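You operate a simulated robot arm through the tools that you are given. There is no shell and no other tool.

You run a simulated robot arm. Do the job below in one go: nothing can be reset, and whatever is moved stays where it is left.

TASK
Trace the ring on the tile at N24 in black paint, with the light box on High.
Fine: set switch and dial before tracing; use the thin brush from the rack, no stray dabs, put it back; lay the traced tile in the free bay at N25; the yellow tile stays, clean.

The check looks at the end state, three seconds after you hand in, the way a careful person would. Anything else that was tipped, shoved, dropped, spilled or broken makes it a failure.

THE ROBOT
A 6-joint arm with a two-finger parallel gripper, fixed in place. Base frame: the origin is at the foot of the arm, x ahead of it, y to its left, z up; the work surface is at about z = 0.8. Units: m, rad, N and s.
With the tool pointing down near the work surface it reaches from about 0.28 to 0.64 m from the base axis. Its first joint turns from -2.007 to 2.007 rad. Payload 3.43 kg.
Tool frame: the origin (TCP) lies between the finger pads and is the grasp point; the fingertips stand 0.034 m ahead of it; z points along the fingers, y is the line along which they close. Largest opening 0.128 m; finger width 0.024, thickness 0.012; the body of the gripper, 0.048 by 0.13 m, starts 0.096 m behind the TCP.
Orientation is told as [roll, pitch, yaw] about the base's x, y, z axes, in that order, counted from this pose: with the fingers straight down and closing along the base's y, the tool's x points along the base's -x, its y along +y and its z along -z.

THE INTERFACE
- The arm moves only by the tool servo_tool. Its argument "steps" is a list of rows, each a list of 7 numbers: the turn, a rotation vector about the base's x, y, z in units of 6 degrees (1.0 is 6 degrees), then the shift along the base's x, y, z in units of 20 mm (1.0 is 20 mm), then the opening in per cent of the stroke, from 0 (shut) to 100 (fully open). In form: [[wx, wy, wz, tx, ty, tz, claw], ...]. A call has 1 to 20 rows; each row shifts and turns the commanded pose from where the row before left it. A call with a number of a shift or a turn outside -1 to 1 is refused whole. Rows are played at 5 a second. More than 0.05 m and 0.15 rad between two rows, or a gripper value outside its range, and nothing of the call is played. Where a pose cannot be reached the arm comes as near as it can. A force on the tool above 40 N (or 10 N above the force at the start of the call, whichever is more), or a blocked arm, ends the call early, and 0.2 s more pass. Each finger travels about 0.153 m/s and halts on what it meets, pressing with about 42 N; the grip force reading is that of the motor and also rises with nothing between the fingers. The clock runs only during rows and for 0.2 s after the last one: add rows that do not move to give the fingers time. It gives the time, the measured TCP pose, the force on the tool (base axes), the opening and the grip force at its end, in the units of the frame above (readings bear some noise), with the torque about the TCP (base axes, N m) and any sound that the robot's microphone picked up.
- Cameras (640 x 400 px; columns grow to the right, rows downward): "scene" is fixed at [0.0495, -0.4948, 1.4346]; the picture's right is [0.89, -0.45, 0.00], its down [-0.19, -0.37, -0.91] and it looks along [0.41, 0.81, -0.42] (base axes); focal length 312 px, centre (320, 200). "wrist" rides on the gripper at [0.076, -0.011, -0.16] in the tool frame; the picture's right is [0.15, 0.99, 0.00], its down [-0.88, 0.13, -0.46] and it looks along [-0.45, 0.07, 0.89] (tool axes); focal length 234 px, centre (320, 200). There is no depth. A picture from a camera that has moved, and an enlarged one, comes with that camera's place and axes in the base frame and with its lens. The place of the scene camera against the robot may be out by one fixed shift of up to 0.018 m in any direction.
- get_image(camera): a new picture of that camera. No time passes.
- lift_body(by): slides the trunk up (or, below 0, down) by that many m; the arm rides with it, the base frame stays. It gives what a move gives, with no picture.
- zoom(camera, box): a new picture of the part [left, top, right, bottom] of that camera's present view, enlarged. No time passes.
- sign_off(): hands the job in; it is judged then, once.

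Places have to be worked out from the pictures, the camera data and where the tool is seen. Open the gripper and draw the arm clear of the work before you hand the job in, unless the task says otherwise.

The tools are called after "Request:" by a JSON object that holds its "api" and its "payload". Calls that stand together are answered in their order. servo_tool: Moves the arm, as the interface text tells. Its arguments: {"type":"object","properties":{"steps":{"type":"array"}},"required":["steps"]} The other tools are called the same way: lift_body (by) slides the trunk up or down; get_image (camera) takes a picture; zoom (camera, box) takes an enlarged picture of a part of a camera's view; sign_off () hands the job in.

At the start:

```text
clock: 0.0
tcp_pos: [0.2619, 0.3155, 1.1151]
tcp_rot: [0.001, 0.0, 0.0]
wrist_force: [0.4, 0.2, -0.1]
torque: [0.0, 0.01, -0.01]
finger_gap: 0.1281
gripper_force: 0.0
trunk travel left (down, up): [-0.9, 0.09]
```

scene: 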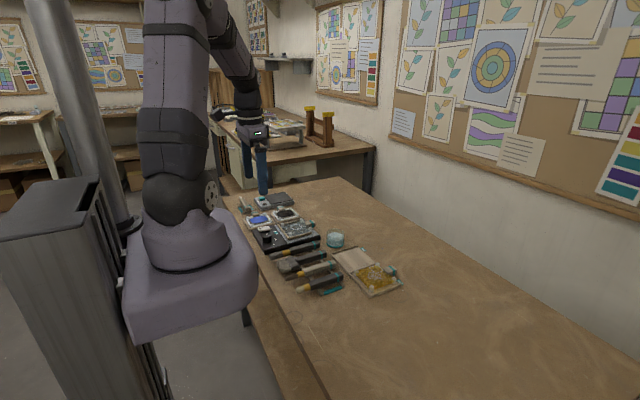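
wrist: 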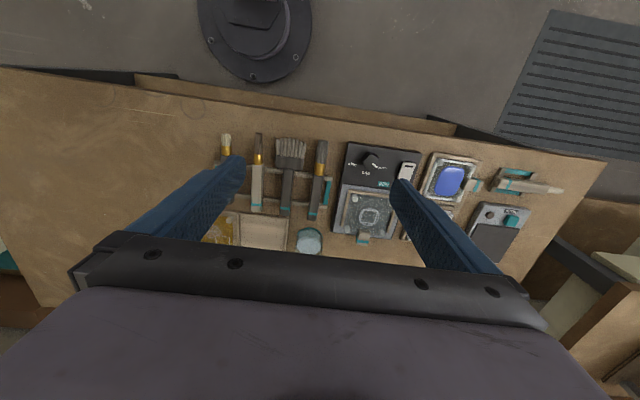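

I start by looking closer at the bench from both cameras to identify each object.

Request:
{"api": "zoom", "payload": {"camera": "scene", "box": [220, 180, 420, 305]}}

Request:
{"api": "zoom", "payload": {"camera": "wrist", "box": [180, 110, 400, 260]}}

Request:
{"api": "zoom", "payload": {"camera": "wrist", "box": [320, 120, 580, 280]}}

```text
3.20 times, centred on (320, 242) of scene
camera zoom: at [0.0495, -0.4948, 1.4346], right [0.89, -0.45, 0.0], down [-0.19, -0.37, -0.91], along [0.41, 0.81, -0.42], focal length 1000 px, centre (320, 64)
```

zoom: 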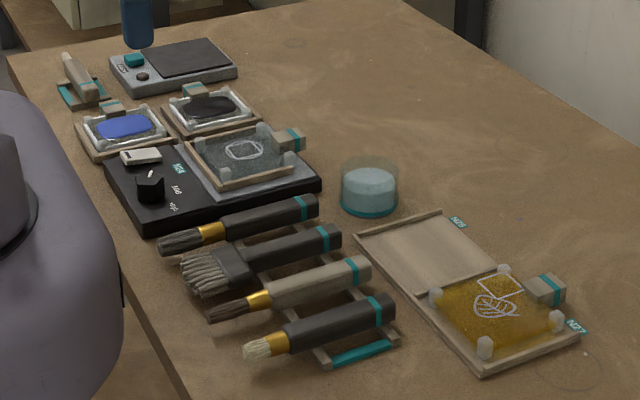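

```text
2.67 times, centred on (290, 185) of wrist
camera zoom: at [0.1855, 0.305, 1.275], right [-0.15, 0.99, 0.0], down [0.88, 0.13, 0.46], along [0.45, 0.07, -0.89], focal length 624 px, centre (400, 240)
```

zoom: 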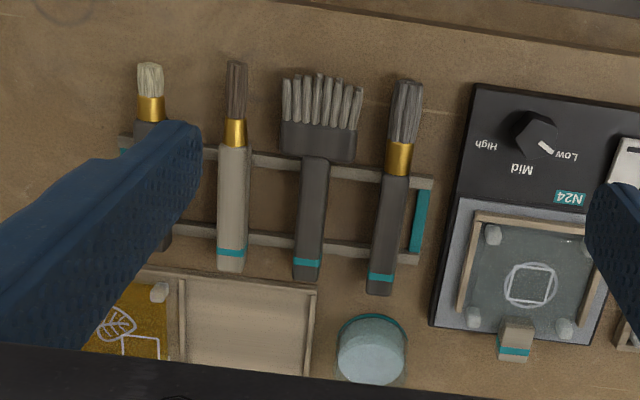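

```text
2.46 times, centred on (450, 200) of wrist
camera zoom: at [0.1855, 0.305, 1.275], right [-0.15, 0.99, 0.0], down [0.88, 0.13, 0.46], along [0.45, 0.07, -0.89], focal length 576 px, centre (0, 200)
```

zoom: 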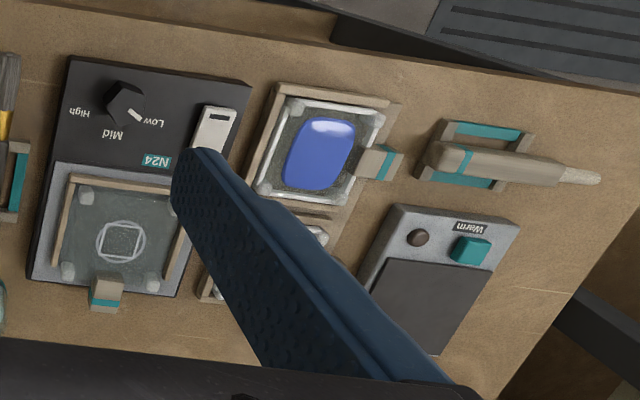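

The light box (N24) holds the tile with the dial near Low and a rocker switch; dishes of blue and black sit further left (+y), and the brush rack and N25/N27 bays are to the right. I move the tool to +y at height to see the dishes and the switch without the fingers in the way.

Request:
{"api": "servo_tool", "payload": {"steps": [[0, 0, 0, 0, 1, 0, 100], [0, 0, 0, 0, 1, 0, 100], [0, 0, 0, 0, 1, 0, 100], [0, 0, 0, 0, 1, 0, 100], [0, 0, 0, 0, 1, 0, 100], [0, 0, 0, 0, 1, 0, 100], [0, 0, 0, 0, 1, 0, 100], [0, 0, 0, 0, 0, 0, 100]]}}

Request:
{"api": "get_image", "payload": {"camera": "wrist"}}

Request:
{"api": "zoom", "payload": {"camera": "wrist", "box": [240, 100, 440, 225]}}

Request:
{"api": "get_image", "payload": {"camera": "scene"}}

```text
clock: 1.8
tcp_pos: [0.2632, 0.4559, 1.1145]
tcp_rot: [0.0, 0.001, 0.0]
wrist_force: [0.3, 0.3, -0.1]
torque: [0.04, -0.04, 0.01]
finger_gap: 0.1282
gripper_force: 0.1
trunk travel left (down, up): [-0.9, 0.09]
```

```text
taken
camera wrist: at [0.186, 0.4456, 1.2743], right [-0.15, 0.99, 0.0], down [0.88, 0.13, 0.46], along [0.45, 0.07, -0.89], focal length 234 px, centre (320, 200)
```

wrist: 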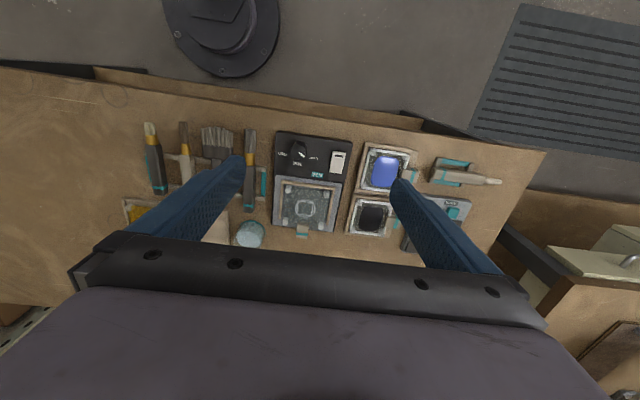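

```text
3.20 times, centred on (340, 162) of wrist
camera zoom: at [0.186, 0.4456, 1.2743], right [-0.15, 0.99, 0.0], down [0.88, 0.13, 0.46], along [0.45, 0.07, -0.89], focal length 749 px, centre (256, 320)
```

zoom: 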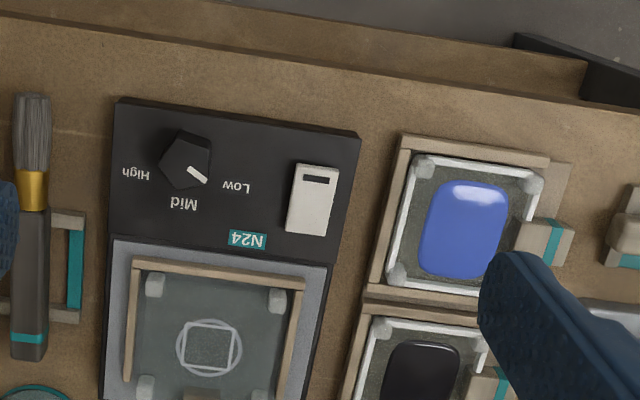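

```text
taken
```

scene: 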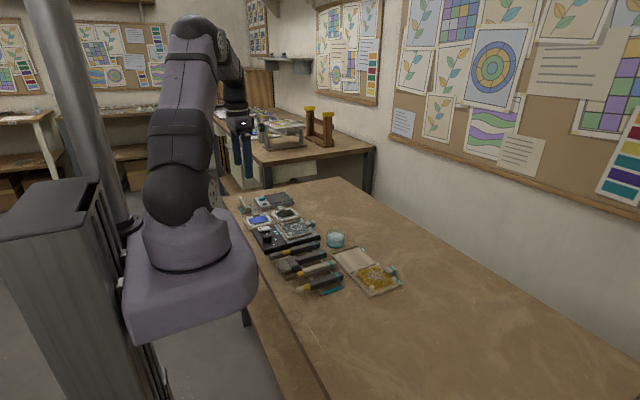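

The black dish is the one further out in x, next to blue; the pointer on the dial sits between Mid and Low, and the panel looks dark. I go down above the dial/switch for a closer, more accurate look.

Request:
{"api": "servo_tool", "payload": {"steps": [[0, 0, 0, 0, -0.5, -1, 100], [0, 0, 0, 0, -0.5, -1, 100], [0, 0, 0, 0, 0, -1, 100], [0, 0, 0, 0, 0, -1, 100], [0, 0, 0, 0, 0, -1, 100], [0, 0, 0, 0, 0, -1, 100], [0, 0, 0, 0, 0, 0, 100]]}}

Request:
{"api": "get_image", "payload": {"camera": "wrist"}}

Request:
{"api": "zoom", "payload": {"camera": "wrist", "box": [220, 40, 460, 190]}}

```text
clock: 3.4
tcp_pos: [0.2618, 0.4349, 0.9957]
tcp_rot: [0.0, -0.001, -0.003]
wrist_force: [-0.8, -0.5, 0.1]
torque: [-0.03, -0.01, -0.01]
finger_gap: 0.1281
gripper_force: 0.1
trunk travel left (down, up): [-0.9, 0.09]
```

```text
taken
camera wrist: at [0.1848, 0.4236, 1.1555], right [-0.15, 0.99, 0.0], down [0.88, 0.13, 0.46], along [0.45, 0.07, -0.89], focal length 234 px, centre (320, 200)
```

wrist: 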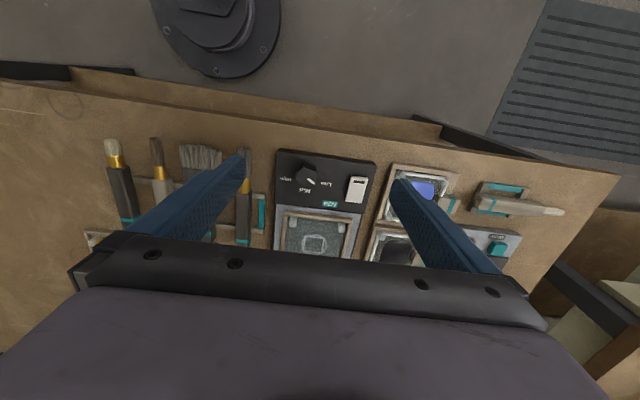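

```text
2.67 times, centred on (340, 115) of wrist
camera zoom: at [0.1848, 0.4236, 1.1555], right [-0.15, 0.99, 0.0], down [0.88, 0.13, 0.46], along [0.45, 0.07, -0.89], focal length 624 px, centre (267, 427)
```

zoom: 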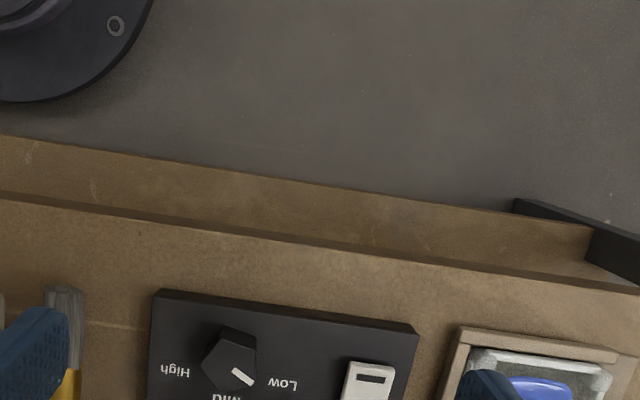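

I zoom in on the dial and switch area for a detailed read of the pointer and the rocker.

Request:
{"api": "zoom", "payload": {"camera": "wrist", "box": [265, 145, 385, 220]}}

Request:
{"api": "zoom", "payload": {"camera": "scene", "box": [230, 190, 330, 252]}}

Request:
{"api": "zoom", "payload": {"camera": "scene", "box": [320, 235, 410, 300]}}

Request:
{"api": "zoom", "payload": {"camera": "scene", "box": [260, 235, 350, 295]}}

```text
5.33 times, centred on (325, 182) of wrist
camera zoom: at [0.1848, 0.4236, 1.1555], right [-0.15, 0.99, 0.0], down [0.88, 0.13, 0.46], along [0.45, 0.07, -0.89], focal length 1249 px, centre (293, 293)
```

zoom: 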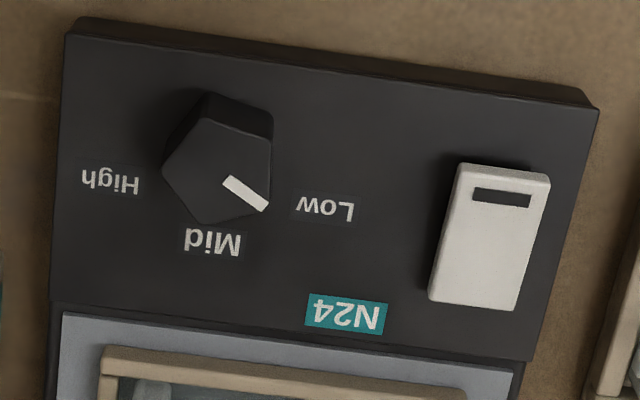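

```text
6.40 times, centred on (280, 221) of scene
camera zoom: at [0.0495, -0.4948, 1.4346], right [0.89, -0.45, 0.0], down [-0.19, -0.37, -0.91], along [0.41, 0.81, -0.42], focal length 2000 px, centre (576, 66)
```

zoom: 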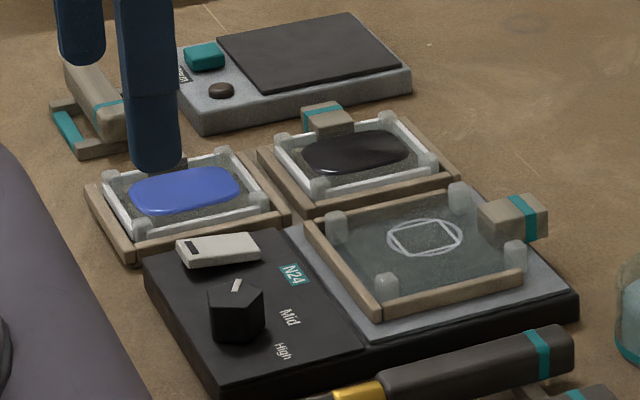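

```text
6.15 times, centred on (365, 268) of scene
camera zoom: at [0.0495, -0.4948, 1.4346], right [0.89, -0.45, 0.0], down [-0.19, -0.37, -0.91], along [0.41, 0.81, -0.42], focal length 1923 px, centre (43, -215)
```

zoom: 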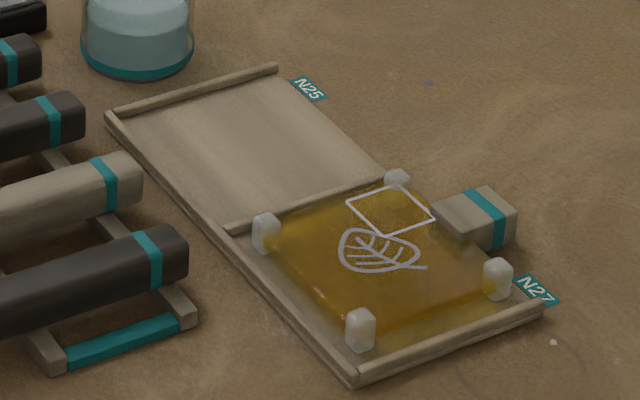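

```text
6.67 times, centred on (305, 265) of scene
camera zoom: at [0.0495, -0.4948, 1.4346], right [0.89, -0.45, 0.0], down [-0.19, -0.37, -0.91], along [0.41, 0.81, -0.42], focal length 2083 px, centre (420, -233)
```

zoom: 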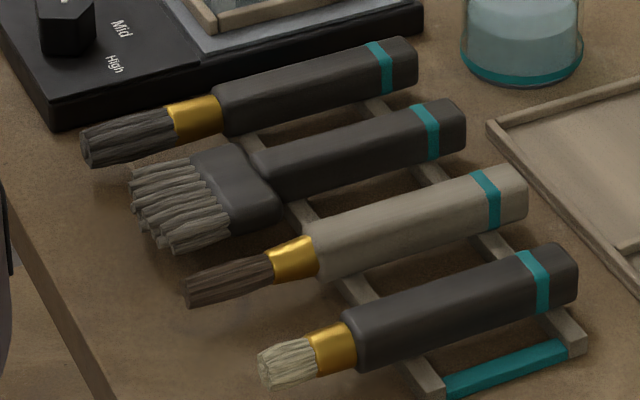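

The dial pointer is at Low (labels at about -60°, 0°, +60° from +x; High toward -y). Now I zoom tightly on the rocker to see which end is raised.

Request:
{"api": "zoom", "payload": {"camera": "scene", "box": [250, 218, 282, 244]}}

Request:
{"api": "zoom", "payload": {"camera": "wrist", "box": [338, 168, 378, 212]}}

```text
15.38 times, centred on (266, 231) of scene
camera zoom: at [0.0495, -0.4948, 1.4346], right [0.89, -0.45, 0.0], down [-0.19, -0.37, -0.91], along [0.41, 0.81, -0.42], focal length 4807 px, centre (1151, -277)
```

zoom: 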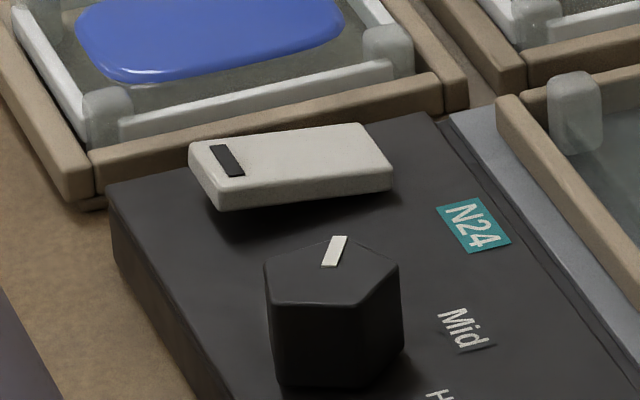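

```text
9.09 times, centred on (358, 190) of wrist
camera zoom: at [0.1848, 0.4236, 1.1555], right [-0.15, 0.99, 0.0], down [0.88, 0.13, 0.46], along [0.45, 0.07, -0.89], focal length 2129 px, centre (-26, 291)
```

zoom: 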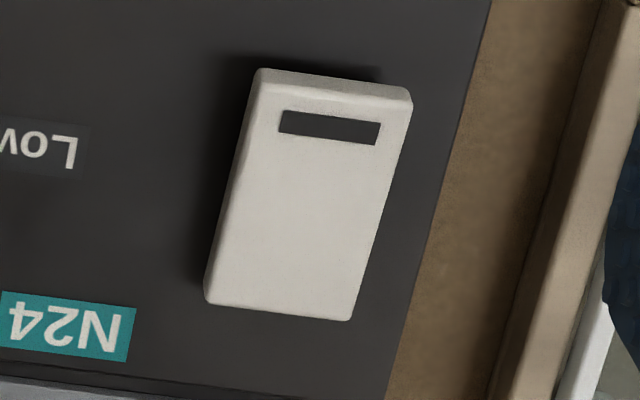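

The rocker's marked (-x) end stands up, so it is off; pressing that end at about (0.301, 0.498) should switch it on. I close the fingers and move above that end first.

Request:
{"api": "servo_tool", "payload": {"steps": [[0, 0, 0, 0.5, 1, 0, 50], [0, 0, 0, 0.5, 1, 0, 0], [0, 0, 0, 0.5, 1, -1, 0], [0, 0, 0, 0.45, 0.15, -1, 0], [0, 0, 0, 0, 0, -1, 0], [0, 0, 0, 0, 0, 0, 0], [0, 0, 0, 0, 0, 0, 0]]}}

Request:
{"api": "get_image", "payload": {"camera": "wrist"}}

Request:
{"api": "zoom", "payload": {"camera": "wrist", "box": [240, 120, 400, 220]}}

Request:
{"api": "zoom", "payload": {"camera": "scene", "box": [225, 180, 305, 245]}}

```text
clock: 5.0
tcp_pos: [0.302, 0.4969, 0.9345]
tcp_rot: [0.001, 0.0, -0.001]
wrist_force: [0.3, -0.3, -0.8]
torque: [0.0, 0.0, 0.0]
finger_gap: 0.0001
gripper_force: 33.0
trunk travel left (down, up): [-0.9, 0.09]
```

```text
taken
camera wrist: at [0.2252, 0.487, 1.0941], right [-0.15, 0.99, 0.0], down [0.88, 0.13, 0.46], along [0.45, 0.07, -0.89], focal length 234 px, centre (320, 200)
```

wrist: 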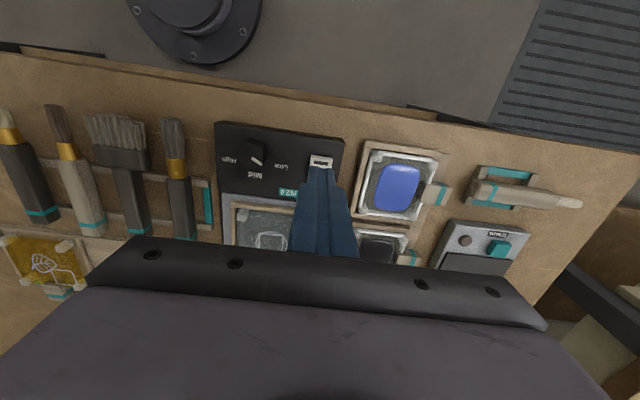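

```text
4.00 times, centred on (320, 170) of wrist
camera zoom: at [0.2252, 0.487, 1.0941], right [-0.15, 0.99, 0.0], down [0.88, 0.13, 0.46], along [0.45, 0.07, -0.89], focal length 937 px, centre (320, 320)
```

zoom: 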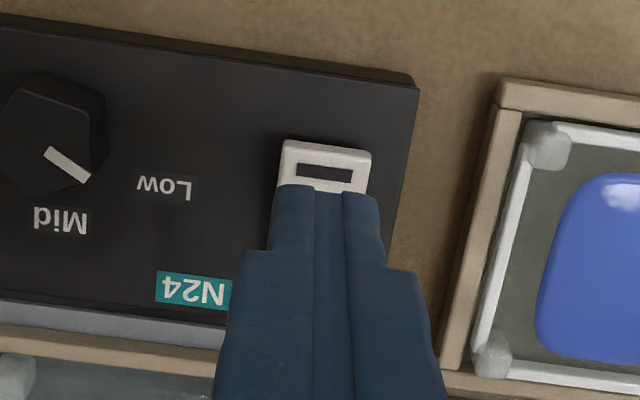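

```text
6.15 times, centred on (265, 212) of scene
camera zoom: at [0.0495, -0.4948, 1.4346], right [0.89, -0.45, 0.0], down [-0.19, -0.37, -0.91], along [0.41, 0.81, -0.42], focal length 1923 px, centre (658, 123)
```

zoom: 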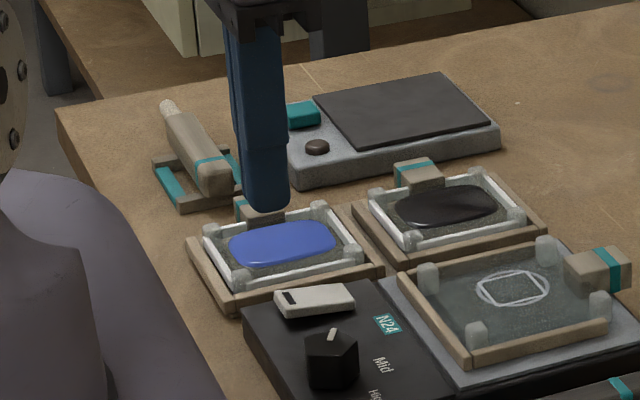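

The mark's end of the rocker is at about x 0.300–0.312, y 0.500, right below the fingertips. I lower in small steps and press until it clicks.

Request:
{"api": "servo_tool", "payload": {"steps": [[0, 0, 0, 0, 0.15, -1, 0], [0, 0, 0, 0, 0, -1, 0], [0, 0, 0, 0, 0, -0.3, 0], [0, 0, 0, 0, 0, -0.15, 0], [0, 0, 0, 0, 0, -0.15, 0], [0, 0, 0, 0, 0, -0.15, 0], [0, 0, 0, 0, 0, 0, 0]]}}

Request:
{"api": "zoom", "payload": {"camera": "scene", "box": [225, 180, 305, 245]}}

Request:
{"api": "zoom", "payload": {"camera": "wrist", "box": [240, 120, 400, 220]}}

```text
clock: 6.6
tcp_pos: [0.3015, 0.4999, 0.8796]
tcp_rot: [-0.001, 0.001, 0.001]
wrist_force: [-0.4, 1.2, 0.9]
torque: [0.01, -0.03, 0.01]
finger_gap: 0.0
gripper_force: 33.0
trunk travel left (down, up): [-0.9, 0.09]
```

```text
6.15 times, centred on (265, 212) of scene
camera zoom: at [0.0495, -0.4948, 1.4346], right [0.89, -0.45, 0.0], down [-0.19, -0.37, -0.91], along [0.41, 0.81, -0.42], focal length 1923 px, centre (658, 123)
```

zoom: 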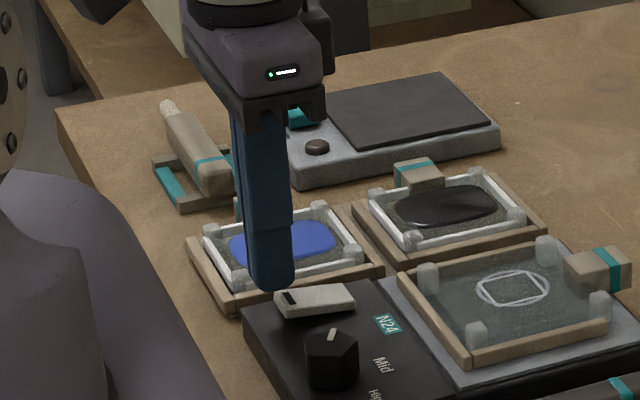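

```text
4.00 times, centred on (320, 170) of wrist
camera zoom: at [0.2244, 0.4903, 1.04], right [-0.15, 0.99, 0.0], down [0.88, 0.13, 0.46], along [0.45, 0.07, -0.89], focal length 937 px, centre (320, 320)
```

zoom: 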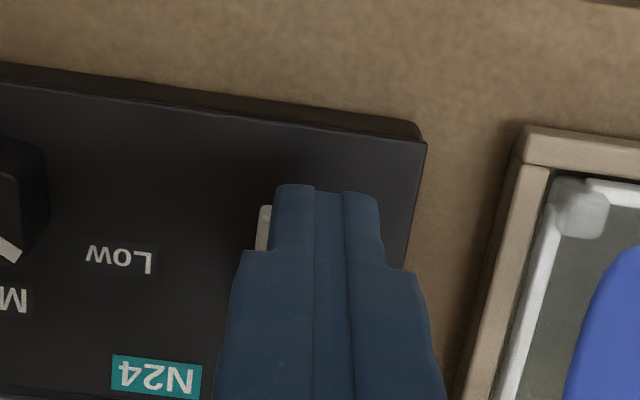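

The fingertips are right over the marked end, about at its surface. I keep pressing down in 2 mm steps.

Request:
{"api": "servo_tool", "payload": {"steps": [[0, 0, 0, 0.1, -0.05, -0.1, 0], [0, 0, 0, 0, 0, -0.1, 0], [0, 0, 0, 0, 0, -0.1, 0], [0, 0, 0, 0, 0, 0, 0]]}}

Request:
{"api": "zoom", "payload": {"camera": "scene", "box": [225, 180, 305, 245]}}

```text
clock: 7.6
tcp_pos: [0.3042, 0.5003, 0.875]
tcp_rot: [0.001, 0.0, 0.0]
wrist_force: [0.6, 0.0, 0.4]
torque: [0.03, -0.01, 0.01]
finger_gap: 0.0
gripper_force: 33.0
trunk travel left (down, up): [-0.9, 0.09]
```

```text
6.15 times, centred on (265, 212) of scene
camera zoom: at [0.0495, -0.4948, 1.4346], right [0.89, -0.45, 0.0], down [-0.19, -0.37, -0.91], along [0.41, 0.81, -0.42], focal length 1923 px, centre (658, 123)
```

zoom: 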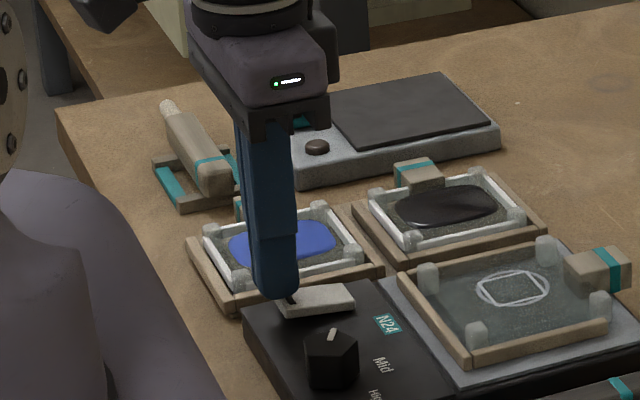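

No contact force yet with the fingertips at about 0.841; I continue down.

Request:
{"api": "servo_tool", "payload": {"steps": [[0, 0, 0, 0, 0, -0.1, 0], [0, 0, 0, 0, 0, -0.1, 0], [0, 0, 0, 0, 0, -0.1, 0], [0, 0, 0, 0, 0, -0.1, 0], [0, 0, 0, 0, 0, 0, 0]]}}

Request:
{"api": "zoom", "payload": {"camera": "scene", "box": [225, 180, 305, 245]}}

```text
clock: 8.8
tcp_pos: [0.3035, 0.5006, 0.8662]
tcp_rot: [0.0, -0.001, 0.0]
wrist_force: [0.9, 0.1, -0.2]
torque: [-0.01, 0.0, 0.0]
finger_gap: 0.0002
gripper_force: 32.5
trunk travel left (down, up): [-0.9, 0.09]
```

```text
6.15 times, centred on (265, 212) of scene
camera zoom: at [0.0495, -0.4948, 1.4346], right [0.89, -0.45, 0.0], down [-0.19, -0.37, -0.91], along [0.41, 0.81, -0.42], focal length 1923 px, centre (658, 123)
```

zoom: 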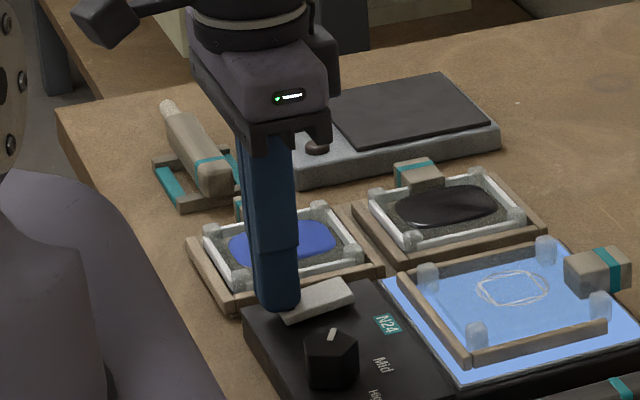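

The panel lit up: the switch is on. I rise, move over the dial with the fingers part open, and look at it closely.

Request:
{"api": "servo_tool", "payload": {"steps": [[0, 0, 0, 0, 0, 1, 0], [0, 0, 0, 0, 0, 1, 0], [0, 0, 0, 0, 0, 1, 0], [0, 0, 0, 0.1, -1, 0, 50], [0, 0, 0, 0, -1, 0, 50], [0, 0, 0, 0, -1, 0, 50], [0, 0, 0, 0, -0.85, 0, 50], [0, 0, 0, 0, 0, 0, 50]]}}

Request:
{"api": "get_image", "payload": {"camera": "wrist"}}

Request:
{"api": "zoom", "payload": {"camera": "wrist", "box": [240, 120, 400, 220]}}

Request:
{"api": "zoom", "payload": {"camera": "scene", "box": [225, 180, 305, 245]}}

```text
clock: 10.6
tcp_pos: [0.3055, 0.4234, 0.9264]
tcp_rot: [-0.002, -0.001, 0.0]
wrist_force: [0.4, -0.6, 0.2]
torque: [0.03, -0.01, 0.01]
finger_gap: 0.0641
gripper_force: 0.0
trunk travel left (down, up): [-0.9, 0.09]
```

```text
taken
camera wrist: at [0.2286, 0.4119, 1.0859], right [-0.15, 0.99, 0.0], down [0.88, 0.13, 0.46], along [0.45, 0.07, -0.89], focal length 234 px, centre (320, 200)
```

wrist: 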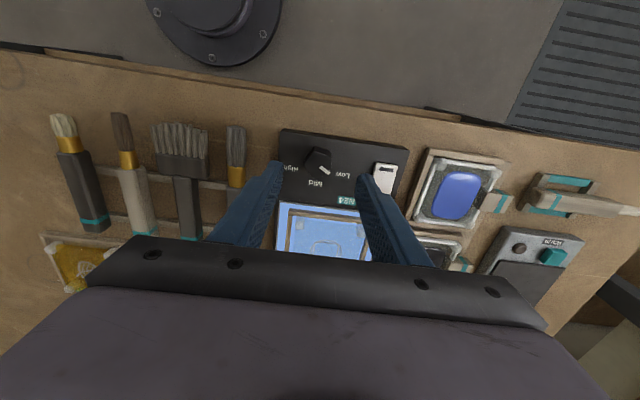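

```text
4.00 times, centred on (320, 170) of wrist
camera zoom: at [0.2286, 0.4119, 1.0859], right [-0.15, 0.99, 0.0], down [0.88, 0.13, 0.46], along [0.45, 0.07, -0.89], focal length 937 px, centre (320, 320)
```

zoom: 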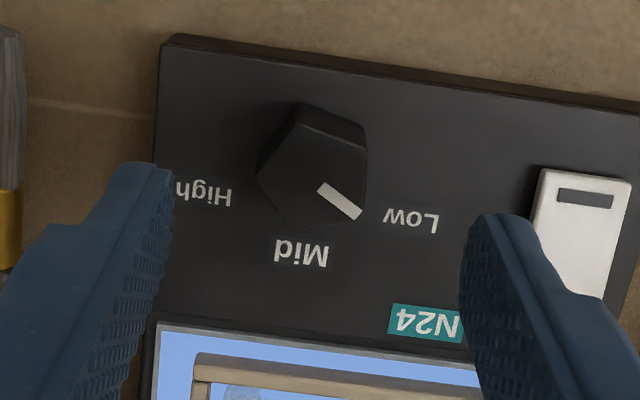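

```text
6.15 times, centred on (265, 212) of scene
camera zoom: at [0.0495, -0.4948, 1.4346], right [0.89, -0.45, 0.0], down [-0.19, -0.37, -0.91], along [0.41, 0.81, -0.42], focal length 1923 px, centre (658, 123)
```

zoom: 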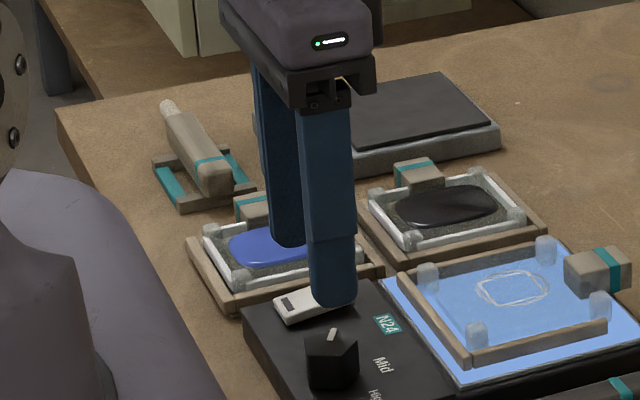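

I zoom tightly on the knob to measure its centre and orientation.

Request:
{"api": "zoom", "payload": {"camera": "wrist", "box": [296, 140, 344, 182]}}

```text
9.52 times, centred on (320, 161) of wrist
camera zoom: at [0.2286, 0.4119, 1.0859], right [-0.15, 0.99, 0.0], down [0.88, 0.13, 0.46], along [0.45, 0.07, -0.89], focal length 2230 px, centre (320, 571)
```

zoom: 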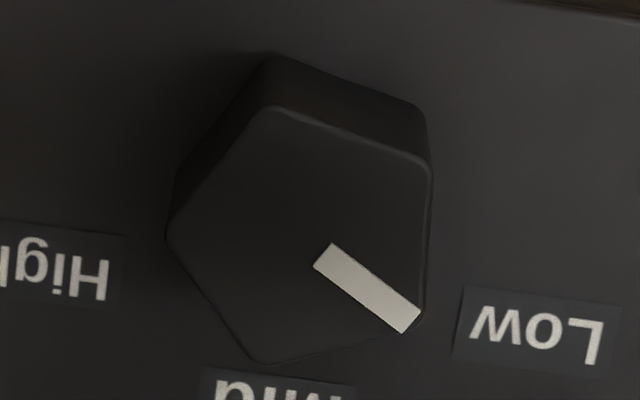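

The knob is a pentagon centred at about (0.3075, 0.4228), top at z ≈ 0.851, its pointer at about +61°. I turn the tool +79° so one pad meets a flat and the other the opposite corner, leaving room to turn -120°.

Request:
{"api": "servo_tool", "payload": {"steps": [[0, 0, 1, 0, 0, 0, 42], [0, 0, 1, 0, 0, 0, 42], [0, 0, 1, 0, 0, 0, 42], [0, 0, 1, 0, 0, 0, 42], [0, 0, 1, 0, 0, 0, 42], [0, 0, 1, 0, 0, 0, 42], [0, 0, 1, 0, 0, 0, 42], [0, 0, 1, 0, 0, 0, 42], [0, 0, 1, 0, 0, 0, 42], [0, 0, 1, 0, 0, 0, 42], [0, 0, 1, 0, 0, 0, 42], [0, 0, 1, 0, 0, 0, 42], [0, 0, 1, 0, 0, 0, 42], [0, 0, 0.17, 0.17, -0.04, 0, 42], [0, 0, 0, 0, 0, 0, 42]]}}

Request:
{"api": "get_image", "payload": {"camera": "wrist"}}

Request:
{"api": "zoom", "payload": {"camera": "wrist", "box": [240, 120, 400, 220]}}

```text
clock: 13.8
tcp_pos: [0.3087, 0.4227, 0.927]
tcp_rot: [0.0, 0.003, 1.381]
wrist_force: [0.3, 1.1, 0.3]
torque: [0.02, -0.02, -0.01]
finger_gap: 0.054
gripper_force: 0.0
trunk travel left (down, up): [-0.9, 0.09]
```

```text
taken
camera wrist: at [0.3041, 0.3464, 1.0859], right [-1.0, 0.04, 0.0], down [0.04, 0.89, 0.46], along [0.02, 0.46, -0.89], focal length 234 px, centre (320, 200)
```

wrist: 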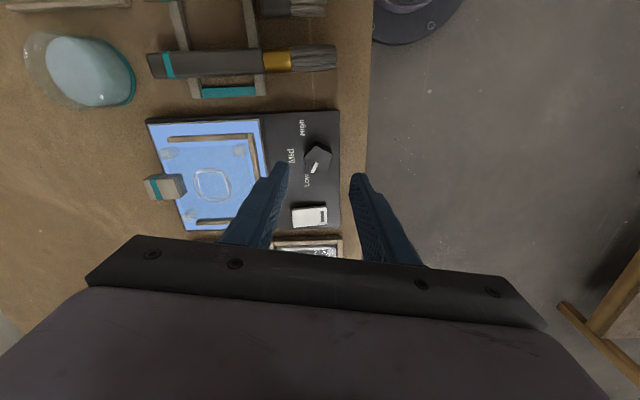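

```text
4.00 times, centred on (320, 170) of wrist
camera zoom: at [0.3041, 0.3464, 1.0859], right [-1.0, 0.04, 0.0], down [0.04, 0.89, 0.46], along [0.02, 0.46, -0.89], focal length 937 px, centre (320, 320)
```

zoom: 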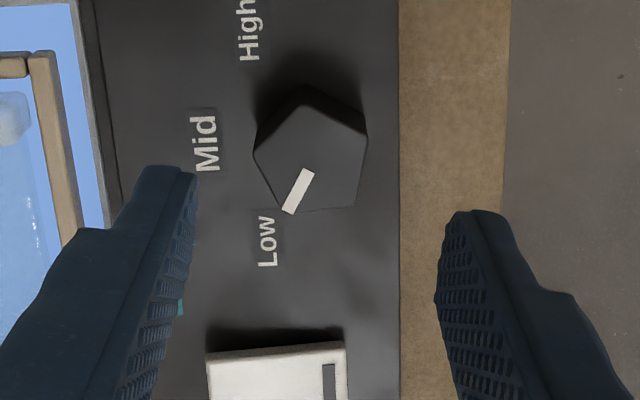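

The flat faces the right finger and a corner the left one as planned. I lower so the fingertips straddle the knob and close on it.

Request:
{"api": "servo_tool", "payload": {"steps": [[0, 0, 0, 0, 0, -1, 42], [0, 0, 0, 0, 0, -1, 42], [0, 0, 0, 0, 0, -0.5, 42], [0, 0, 0, 0, 0, -0.4, 42], [0, 0, 0, 0, 0, 0, 42], [0, 0, 0, 0, 0, 0, 28], [0, 0, 0, 0, 0, 0, 10], [0, 0, 0, 0, 0, 0, 10]]}}

Request:
{"api": "zoom", "payload": {"camera": "wrist", "box": [240, 120, 400, 220]}}

Request:
{"api": "zoom", "payload": {"camera": "scene", "box": [225, 180, 305, 245]}}

```text
clock: 15.6
tcp_pos: [0.3114, 0.4217, 0.8684]
tcp_rot: [-0.001, -0.002, 1.38]
wrist_force: [13.4, -3.9, -1.3]
torque: [-0.24, -0.75, -0.01]
finger_gap: 0.0298
gripper_force: 44.9
trunk travel left (down, up): [-0.9, 0.09]
```

```text
4.00 times, centred on (320, 170) of wrist
camera zoom: at [0.3071, 0.3458, 1.0288], right [-1.0, 0.04, 0.0], down [0.04, 0.89, 0.46], along [0.02, 0.46, -0.89], focal length 937 px, centre (320, 320)
```

zoom: 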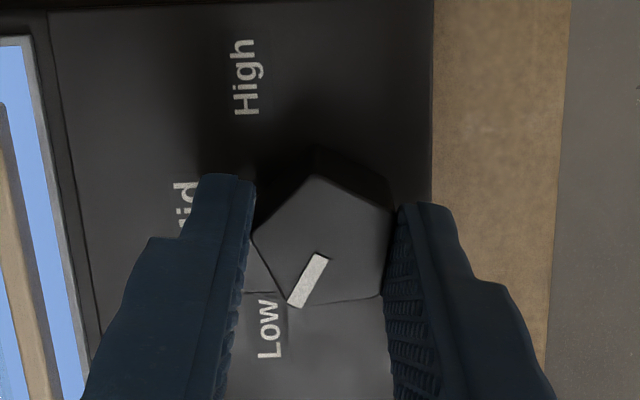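

```text
6.15 times, centred on (265, 212) of scene
camera zoom: at [0.0495, -0.4948, 1.4346], right [0.89, -0.45, 0.0], down [-0.19, -0.37, -0.91], along [0.41, 0.81, -0.42], focal length 1923 px, centre (658, 123)
```

zoom: 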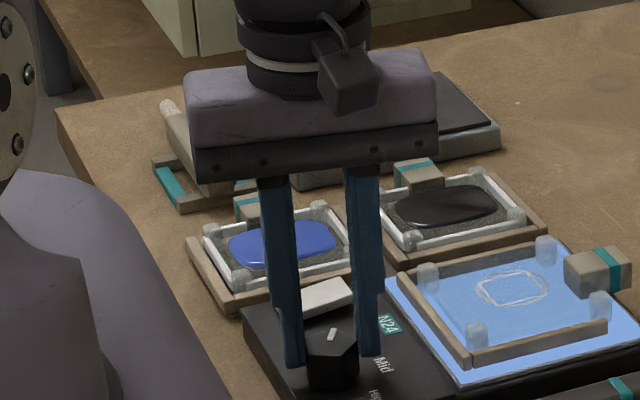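

The knob is gripped (gap 29.8 mm), with a side force of about 13 N because its axis lies about 2.5 mm further out than I judged. I relieve that before turning.

Request:
{"api": "servo_tool", "payload": {"steps": [[0, 0, 0, 0.12, -0.05, 0, 10], [0, 0, 0, 0, 0, 0, 10]]}}

```text
clock: 16.2
tcp_pos: [0.3104, 0.4214, 0.8708]
tcp_rot: [0.002, -0.001, 1.379]
wrist_force: [5.6, -1.5, 3.7]
torque: [0.47, -0.29, -0.04]
finger_gap: 0.0299
gripper_force: 44.8
trunk travel left (down, up): [-0.9, 0.09]
```

The side force fell to about 6 N; I trim a little more and turn the knob in -6° rows, following its axis.

Request:
{"api": "servo_tool", "payload": {"steps": [[0, 0, -0.5, 0.06, -0.02, 0, 10], [0, 0, -1, 0, -0.01, 0, 10], [0, 0, -1, 0, -0.01, 0, 10], [0, 0, -1, 0, -0.01, 0, 10], [0, 0, -1, 0, -0.01, 0, 10], [0, 0, -1, -0.01, 0, 0, 10], [0, 0, -0.5, 0, 0, 0, 10], [0, 0, 0, 0, 0, 0, 10]]}}

Request:
{"api": "zoom", "payload": {"camera": "wrist", "box": [240, 120, 400, 220]}}

Request:
{"api": "zoom", "payload": {"camera": "scene", "box": [225, 180, 305, 245]}}

```text
clock: 18.0
tcp_pos: [0.3105, 0.4211, 0.869]
tcp_rot: [0.001, -0.003, 0.749]
wrist_force: [-5.9, 8.3, 8.2]
torque: [0.28, 0.39, -0.02]
finger_gap: 0.0297
gripper_force: 45.2
trunk travel left (down, up): [-0.9, 0.09]
```

```text
4.00 times, centred on (320, 170) of wrist
camera zoom: at [0.2624, 0.3619, 1.0288], right [-0.78, 0.62, 0.0], down [0.56, 0.69, 0.46], along [0.29, 0.36, -0.89], focal length 937 px, centre (320, 320)
```

zoom: 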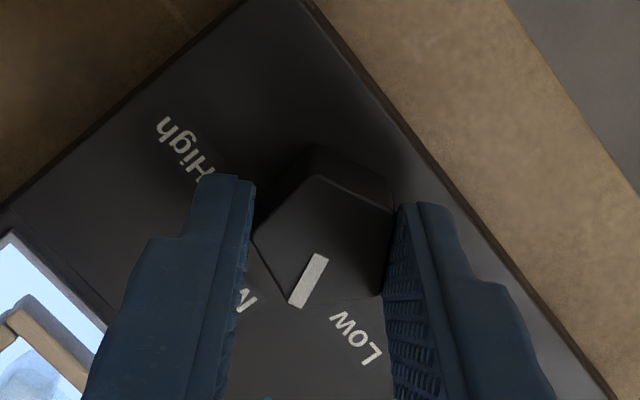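

```text
6.15 times, centred on (265, 212) of scene
camera zoom: at [0.0495, -0.4948, 1.4346], right [0.89, -0.45, 0.0], down [-0.19, -0.37, -0.91], along [0.41, 0.81, -0.42], focal length 1923 px, centre (658, 123)
```

zoom: 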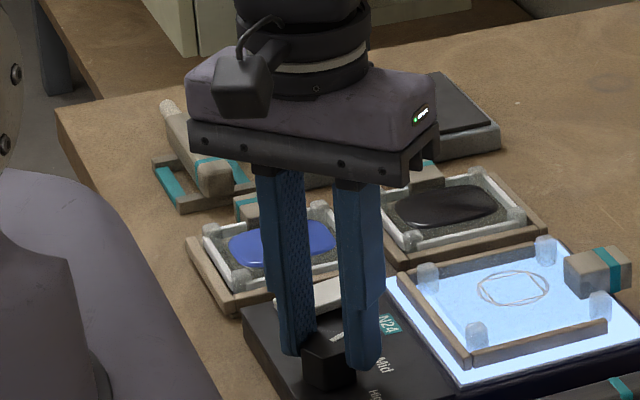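

The knob turns with the grip and the panel brightened. I trim the side force and keep turning another 42°, then check again.

Request:
{"api": "servo_tool", "payload": {"steps": [[0, 0, -0.5, -0.05, 0.08, 0.05, 10], [0, 0, -1, -0.01, 0, 0, 10], [0, 0, -1, -0.01, 0, 0, 10], [0, 0, -1, -0.01, 0, 0, 10], [0, 0, -1, -0.01, 0, 0, 10], [0, 0, -1, -0.01, 0, 0, 10], [0, 0, -1, -0.01, 0, 0, 10], [0, 0, -0.5, 0, 0, 0, 10], [0, 0, 0, 0, 0, 0, 10]]}}

Request:
{"api": "zoom", "payload": {"camera": "wrist", "box": [240, 120, 400, 220]}}

```text
clock: 20.0
tcp_pos: [0.3095, 0.4207, 0.8696]
tcp_rot: [0.0, 0.003, 0.017]
wrist_force: [11.6, -8.5, -0.8]
torque: [-0.71, -0.67, 0.01]
finger_gap: 0.0299
gripper_force: 44.8
trunk travel left (down, up): [-0.9, 0.09]
```

```text
4.00 times, centred on (320, 170) of wrist
camera zoom: at [0.2344, 0.409, 1.029], right [-0.16, 0.99, 0.0], down [0.88, 0.15, 0.45], along [0.45, 0.07, -0.89], focal length 937 px, centre (320, 320)
```

zoom: 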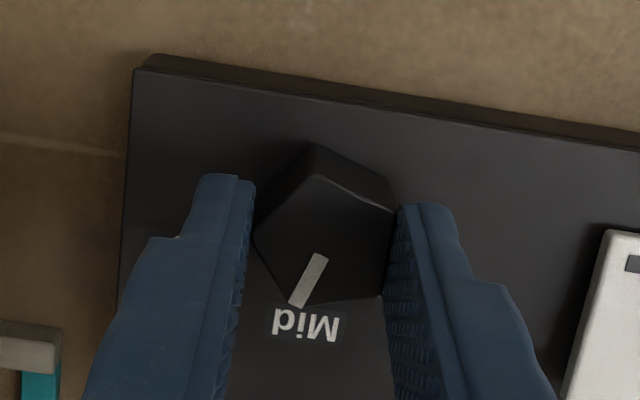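

The pointer has passed Mid (about -17°). I trim the side force and turn the remaining 42°.

Request:
{"api": "servo_tool", "payload": {"steps": [[0, 0, -0.5, 0.09, -0.07, 0, 10], [0, 0, -1, -0.01, 0, 0, 10], [0, 0, -1, -0.01, 0, 0, 10], [0, 0, -1, -0.01, 0, 0, 10], [0, 0, -1, -0.01, 0, 0, 10], [0, 0, -1, -0.01, 0, 0, 10], [0, 0, -1, -0.01, 0, 0, 10], [0, 0, -0.5, 0, 0, 0, 10], [0, 0, 0, 0, 0, 0, 10]]}}

Request:
{"api": "zoom", "payload": {"camera": "wrist", "box": [240, 120, 400, 220]}}

Request:
{"api": "zoom", "payload": {"camera": "scene", "box": [225, 180, 305, 245]}}

```text
clock: 22.0
tcp_pos: [0.3088, 0.4215, 0.8697]
tcp_rot: [0.0, -0.001, -0.716]
wrist_force: [-6.7, 1.1, 1.5]
torque: [0.6, 1.16, -0.03]
finger_gap: 0.0297
gripper_force: 45.1
trunk travel left (down, up): [-0.9, 0.09]
```

```text
4.00 times, centred on (320, 170) of wrist
camera zoom: at [0.2442, 0.4628, 1.0289], right [0.54, 0.84, 0.0], down [0.75, -0.48, 0.46], along [0.38, -0.25, -0.89], focal length 937 px, centre (320, 320)
```

zoom: 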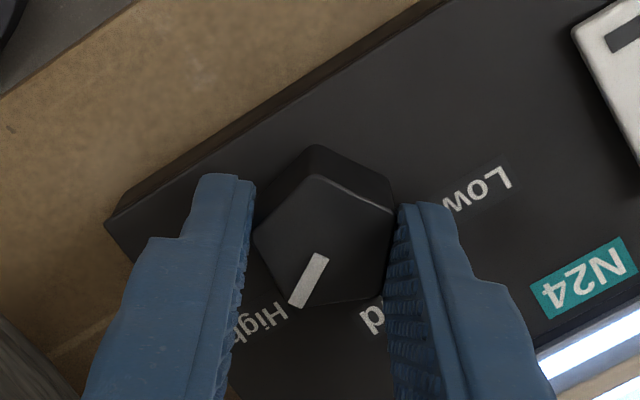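

```text
6.15 times, centred on (265, 212) of scene
camera zoom: at [0.0495, -0.4948, 1.4346], right [0.89, -0.45, 0.0], down [-0.19, -0.37, -0.91], along [0.41, 0.81, -0.42], focal length 1923 px, centre (658, 123)
```

zoom: 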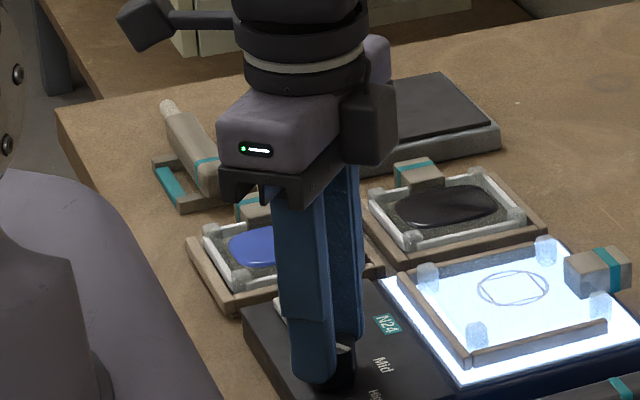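

The panel is brightest and the pointer lines up with High just as it did with Low at the start. I release the knob and rise, then check it.

Request:
{"api": "servo_tool", "payload": {"steps": [[0, 0, 0, 0, 0, 0, 42], [0, 0, 0, 0, 0, 0, 42], [0, 0, 0, 0, 0, 1, 42], [0, 0, 0, 0, 0, 1, 42], [0, 0, 0, 0, 0, 1, 42], [0, 0, 0, 0, 0, 1, 42], [0, 0, 0, 0, 0, 1, 42], [0, 0, 0, 0, 0, 0, 42]]}}

Request:
{"api": "get_image", "payload": {"camera": "wrist"}}

Request:
{"api": "zoom", "payload": {"camera": "wrist", "box": [260, 130, 380, 205]}}

Request:
{"api": "zoom", "payload": {"camera": "scene", "box": [225, 180, 325, 252]}}

```text
clock: 23.8
tcp_pos: [0.3108, 0.4206, 0.9686]
tcp_rot: [0.001, 0.0, -0.715]
wrist_force: [0.5, -0.1, 0.1]
torque: [0.04, -0.01, 0.0]
finger_gap: 0.0537
gripper_force: 0.2
trunk travel left (down, up): [-0.9, 0.09]
```

```text
taken
camera wrist: at [0.2456, 0.4625, 1.1288], right [0.54, 0.84, 0.0], down [0.75, -0.48, 0.46], along [0.38, -0.25, -0.89], focal length 234 px, centre (320, 200)
```

wrist: 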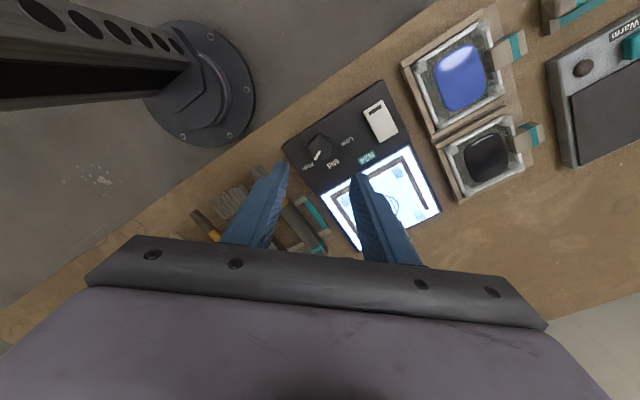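

```text
5.33 times, centred on (320, 168) of wrist
camera zoom: at [0.2456, 0.4625, 1.1288], right [0.54, 0.84, 0.0], down [0.75, -0.48, 0.46], along [0.38, -0.25, -0.89], focal length 1249 px, centre (320, 373)
```

zoom: 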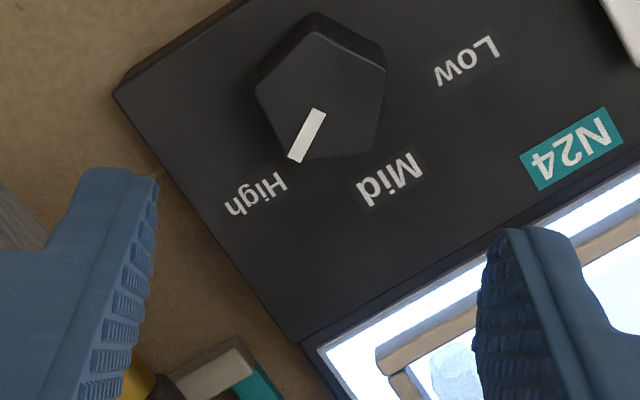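

```text
5.56 times, centred on (275, 216) of scene
camera zoom: at [0.0495, -0.4948, 1.4346], right [0.89, -0.45, 0.0], down [-0.19, -0.37, -0.91], along [0.41, 0.81, -0.42], focal length 1736 px, centre (570, 111)
```

zoom: 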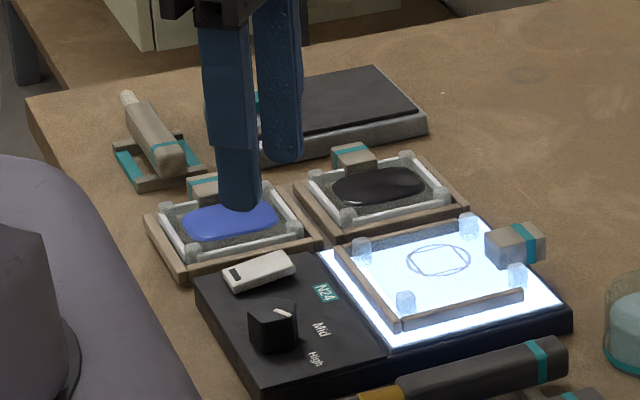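

Dial is at High (pointer about -59°), panel on and bright. Now I turn the tool back to yaw 0 and go above the thin brush (light handle, brown tip) at about (0.40, 0.206).

Request:
{"api": "servo_tool", "payload": {"steps": [[0, 0, 0.62, 0.4, -0.97, 0.3, 50], [0, 0, 0.62, 0.4, -0.97, 0, 50], [0, 0, 0.62, 0.4, -0.97, 0, 50], [0, 0, 0.62, 0.4, -0.97, 0, 50], [0, 0, 0.62, 0.4, -0.97, 0, 50], [0, 0, 0.62, 0.4, -0.97, 0, 50], [0, 0, 0.62, 0.4, -0.97, 0, 50], [0, 0, 0.62, 0.4, -0.97, 0, 50], [0, 0, 0.62, 0.4, -0.97, 0, 50], [0, 0, 0.62, 0.4, -0.97, 0, 50], [0, 0, 0.62, 0.4, -0.97, 0, 50], [0, 0, 0, 0, 0, 0, 50]]}}

Request:
{"api": "get_image", "payload": {"camera": "wrist"}}

Request:
{"api": "zoom", "payload": {"camera": "wrist", "box": [220, 80, 420, 230]}}

```text
clock: 26.4
tcp_pos: [0.397, 0.2069, 0.9761]
tcp_rot: [0.0, 0.001, -0.001]
wrist_force: [0.1, -0.3, 0.2]
torque: [-0.02, -0.01, 0.01]
finger_gap: 0.064
gripper_force: 0.0
trunk travel left (down, up): [-0.9, 0.09]
```

```text
taken
camera wrist: at [0.321, 0.1967, 1.1353], right [-0.15, 0.99, 0.0], down [0.88, 0.13, 0.46], along [0.45, 0.07, -0.89], focal length 234 px, centre (320, 200)
```

wrist: 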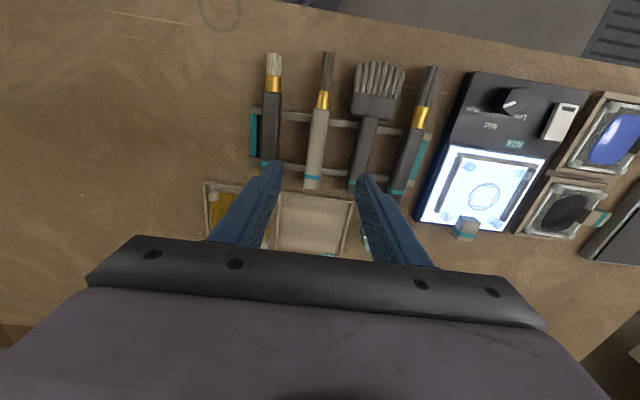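

```text
2.67 times, centred on (320, 155) of wrist
camera zoom: at [0.321, 0.1967, 1.1353], right [-0.15, 0.99, 0.0], down [0.88, 0.13, 0.46], along [0.45, 0.07, -0.89], focal length 624 px, centre (320, 320)
```

zoom: 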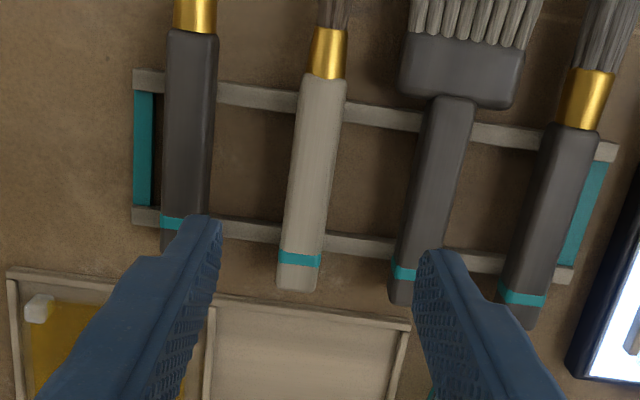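

The thin brush's handle runs along x at y ≈ 0.204, with the rack bars at x ≈ 0.369 and 0.431, so I will grip at x ≈ 0.400 between the bars. I lower partway and look.

Request:
{"api": "servo_tool", "payload": {"steps": [[0, 0, 0, 0.1, -0.13, -1, 42], [0, 0, 0, 0, 0, -1, 42], [0, 0, 0, 0, 0, -1, 42], [0, 0, 0, 0, 0, -1, 42], [0, 0, 0, 0, 0, -0.8, 42], [0, 0, 0, 0, 0, 0, 42]]}}

Request:
{"api": "get_image", "payload": {"camera": "wrist"}}

Request:
{"api": "zoom", "payload": {"camera": "scene", "box": [260, 225, 350, 295]}}

```text
clock: 27.8
tcp_pos: [0.4008, 0.2056, 0.8793]
tcp_rot: [0.0, 0.0, -0.002]
wrist_force: [0.2, 0.8, 0.7]
torque: [-0.02, -0.03, 0.02]
finger_gap: 0.0537
gripper_force: 0.1
trunk travel left (down, up): [-0.9, 0.09]
```

```text
taken
camera wrist: at [0.3245, 0.1948, 1.0394], right [-0.15, 0.99, 0.0], down [0.88, 0.13, 0.46], along [0.45, 0.07, -0.89], focal length 234 px, centre (320, 200)
```

wrist: 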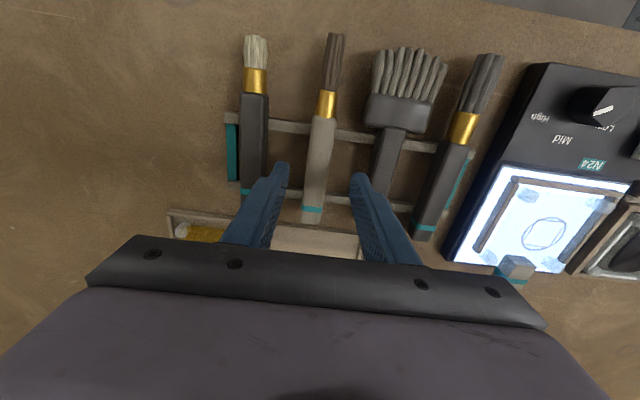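

```text
5.71 times, centred on (305, 260) of scene
camera zoom: at [0.0495, -0.4948, 1.4346], right [0.89, -0.45, 0.0], down [-0.19, -0.37, -0.91], along [0.41, 0.81, -0.42], focal length 1786 px, centre (406, -143)
```

zoom: 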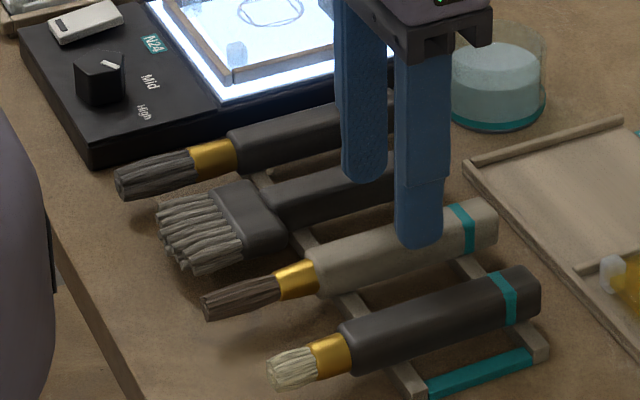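

The fingers straddle the thin brush's handle with room on both sides. I go down the last 3.7 cm carefully and close.

Request:
{"api": "servo_tool", "payload": {"steps": [[0, 0, 0, 0, -0.05, -0.5, 42], [0, 0, 0, 0, 0, -0.5, 42], [0, 0, 0, 0, 0, -0.5, 42], [0, 0, 0, 0, 0, -0.3, 42], [0, 0, 0, 0, 0, 0, 42]]}}

Request:
{"api": "zoom", "payload": {"camera": "scene", "box": [260, 225, 350, 295]}}

Request:
{"api": "zoom", "payload": {"camera": "wrist", "box": [220, 20, 420, 220]}}

```text
clock: 29.0
tcp_pos: [0.4007, 0.2036, 0.8426]
tcp_rot: [0.0, 0.0, -0.002]
wrist_force: [-0.1, -0.4, 0.1]
torque: [-0.01, 0.02, 0.0]
finger_gap: 0.0538
gripper_force: 0.1
trunk travel left (down, up): [-0.9, 0.09]
```

```text
5.71 times, centred on (305, 260) of scene
camera zoom: at [0.0495, -0.4948, 1.4346], right [0.89, -0.45, 0.0], down [-0.19, -0.37, -0.91], along [0.41, 0.81, -0.42], focal length 1786 px, centre (406, -143)
```

zoom: 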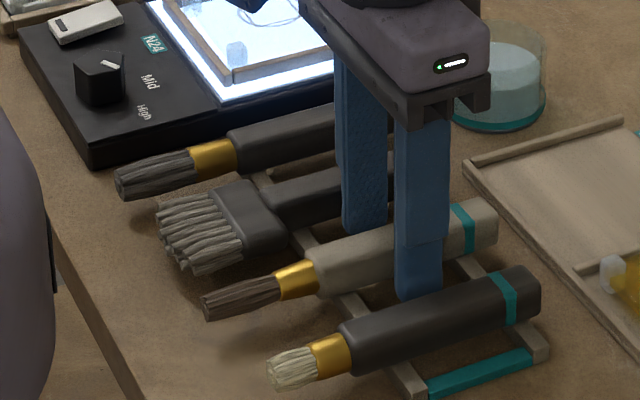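

```text
2.00 times, centred on (320, 120) of wrist
camera zoom: at [0.3238, 0.1938, 1.0032], right [-0.15, 0.99, 0.0], down [0.88, 0.13, 0.46], along [0.45, 0.07, -0.89], focal length 468 px, centre (320, 360)
```

zoom: 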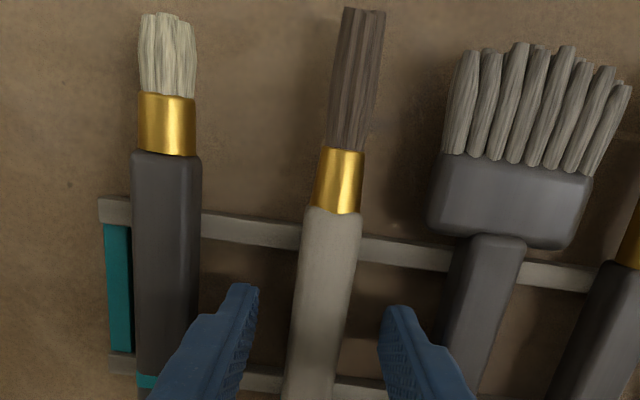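

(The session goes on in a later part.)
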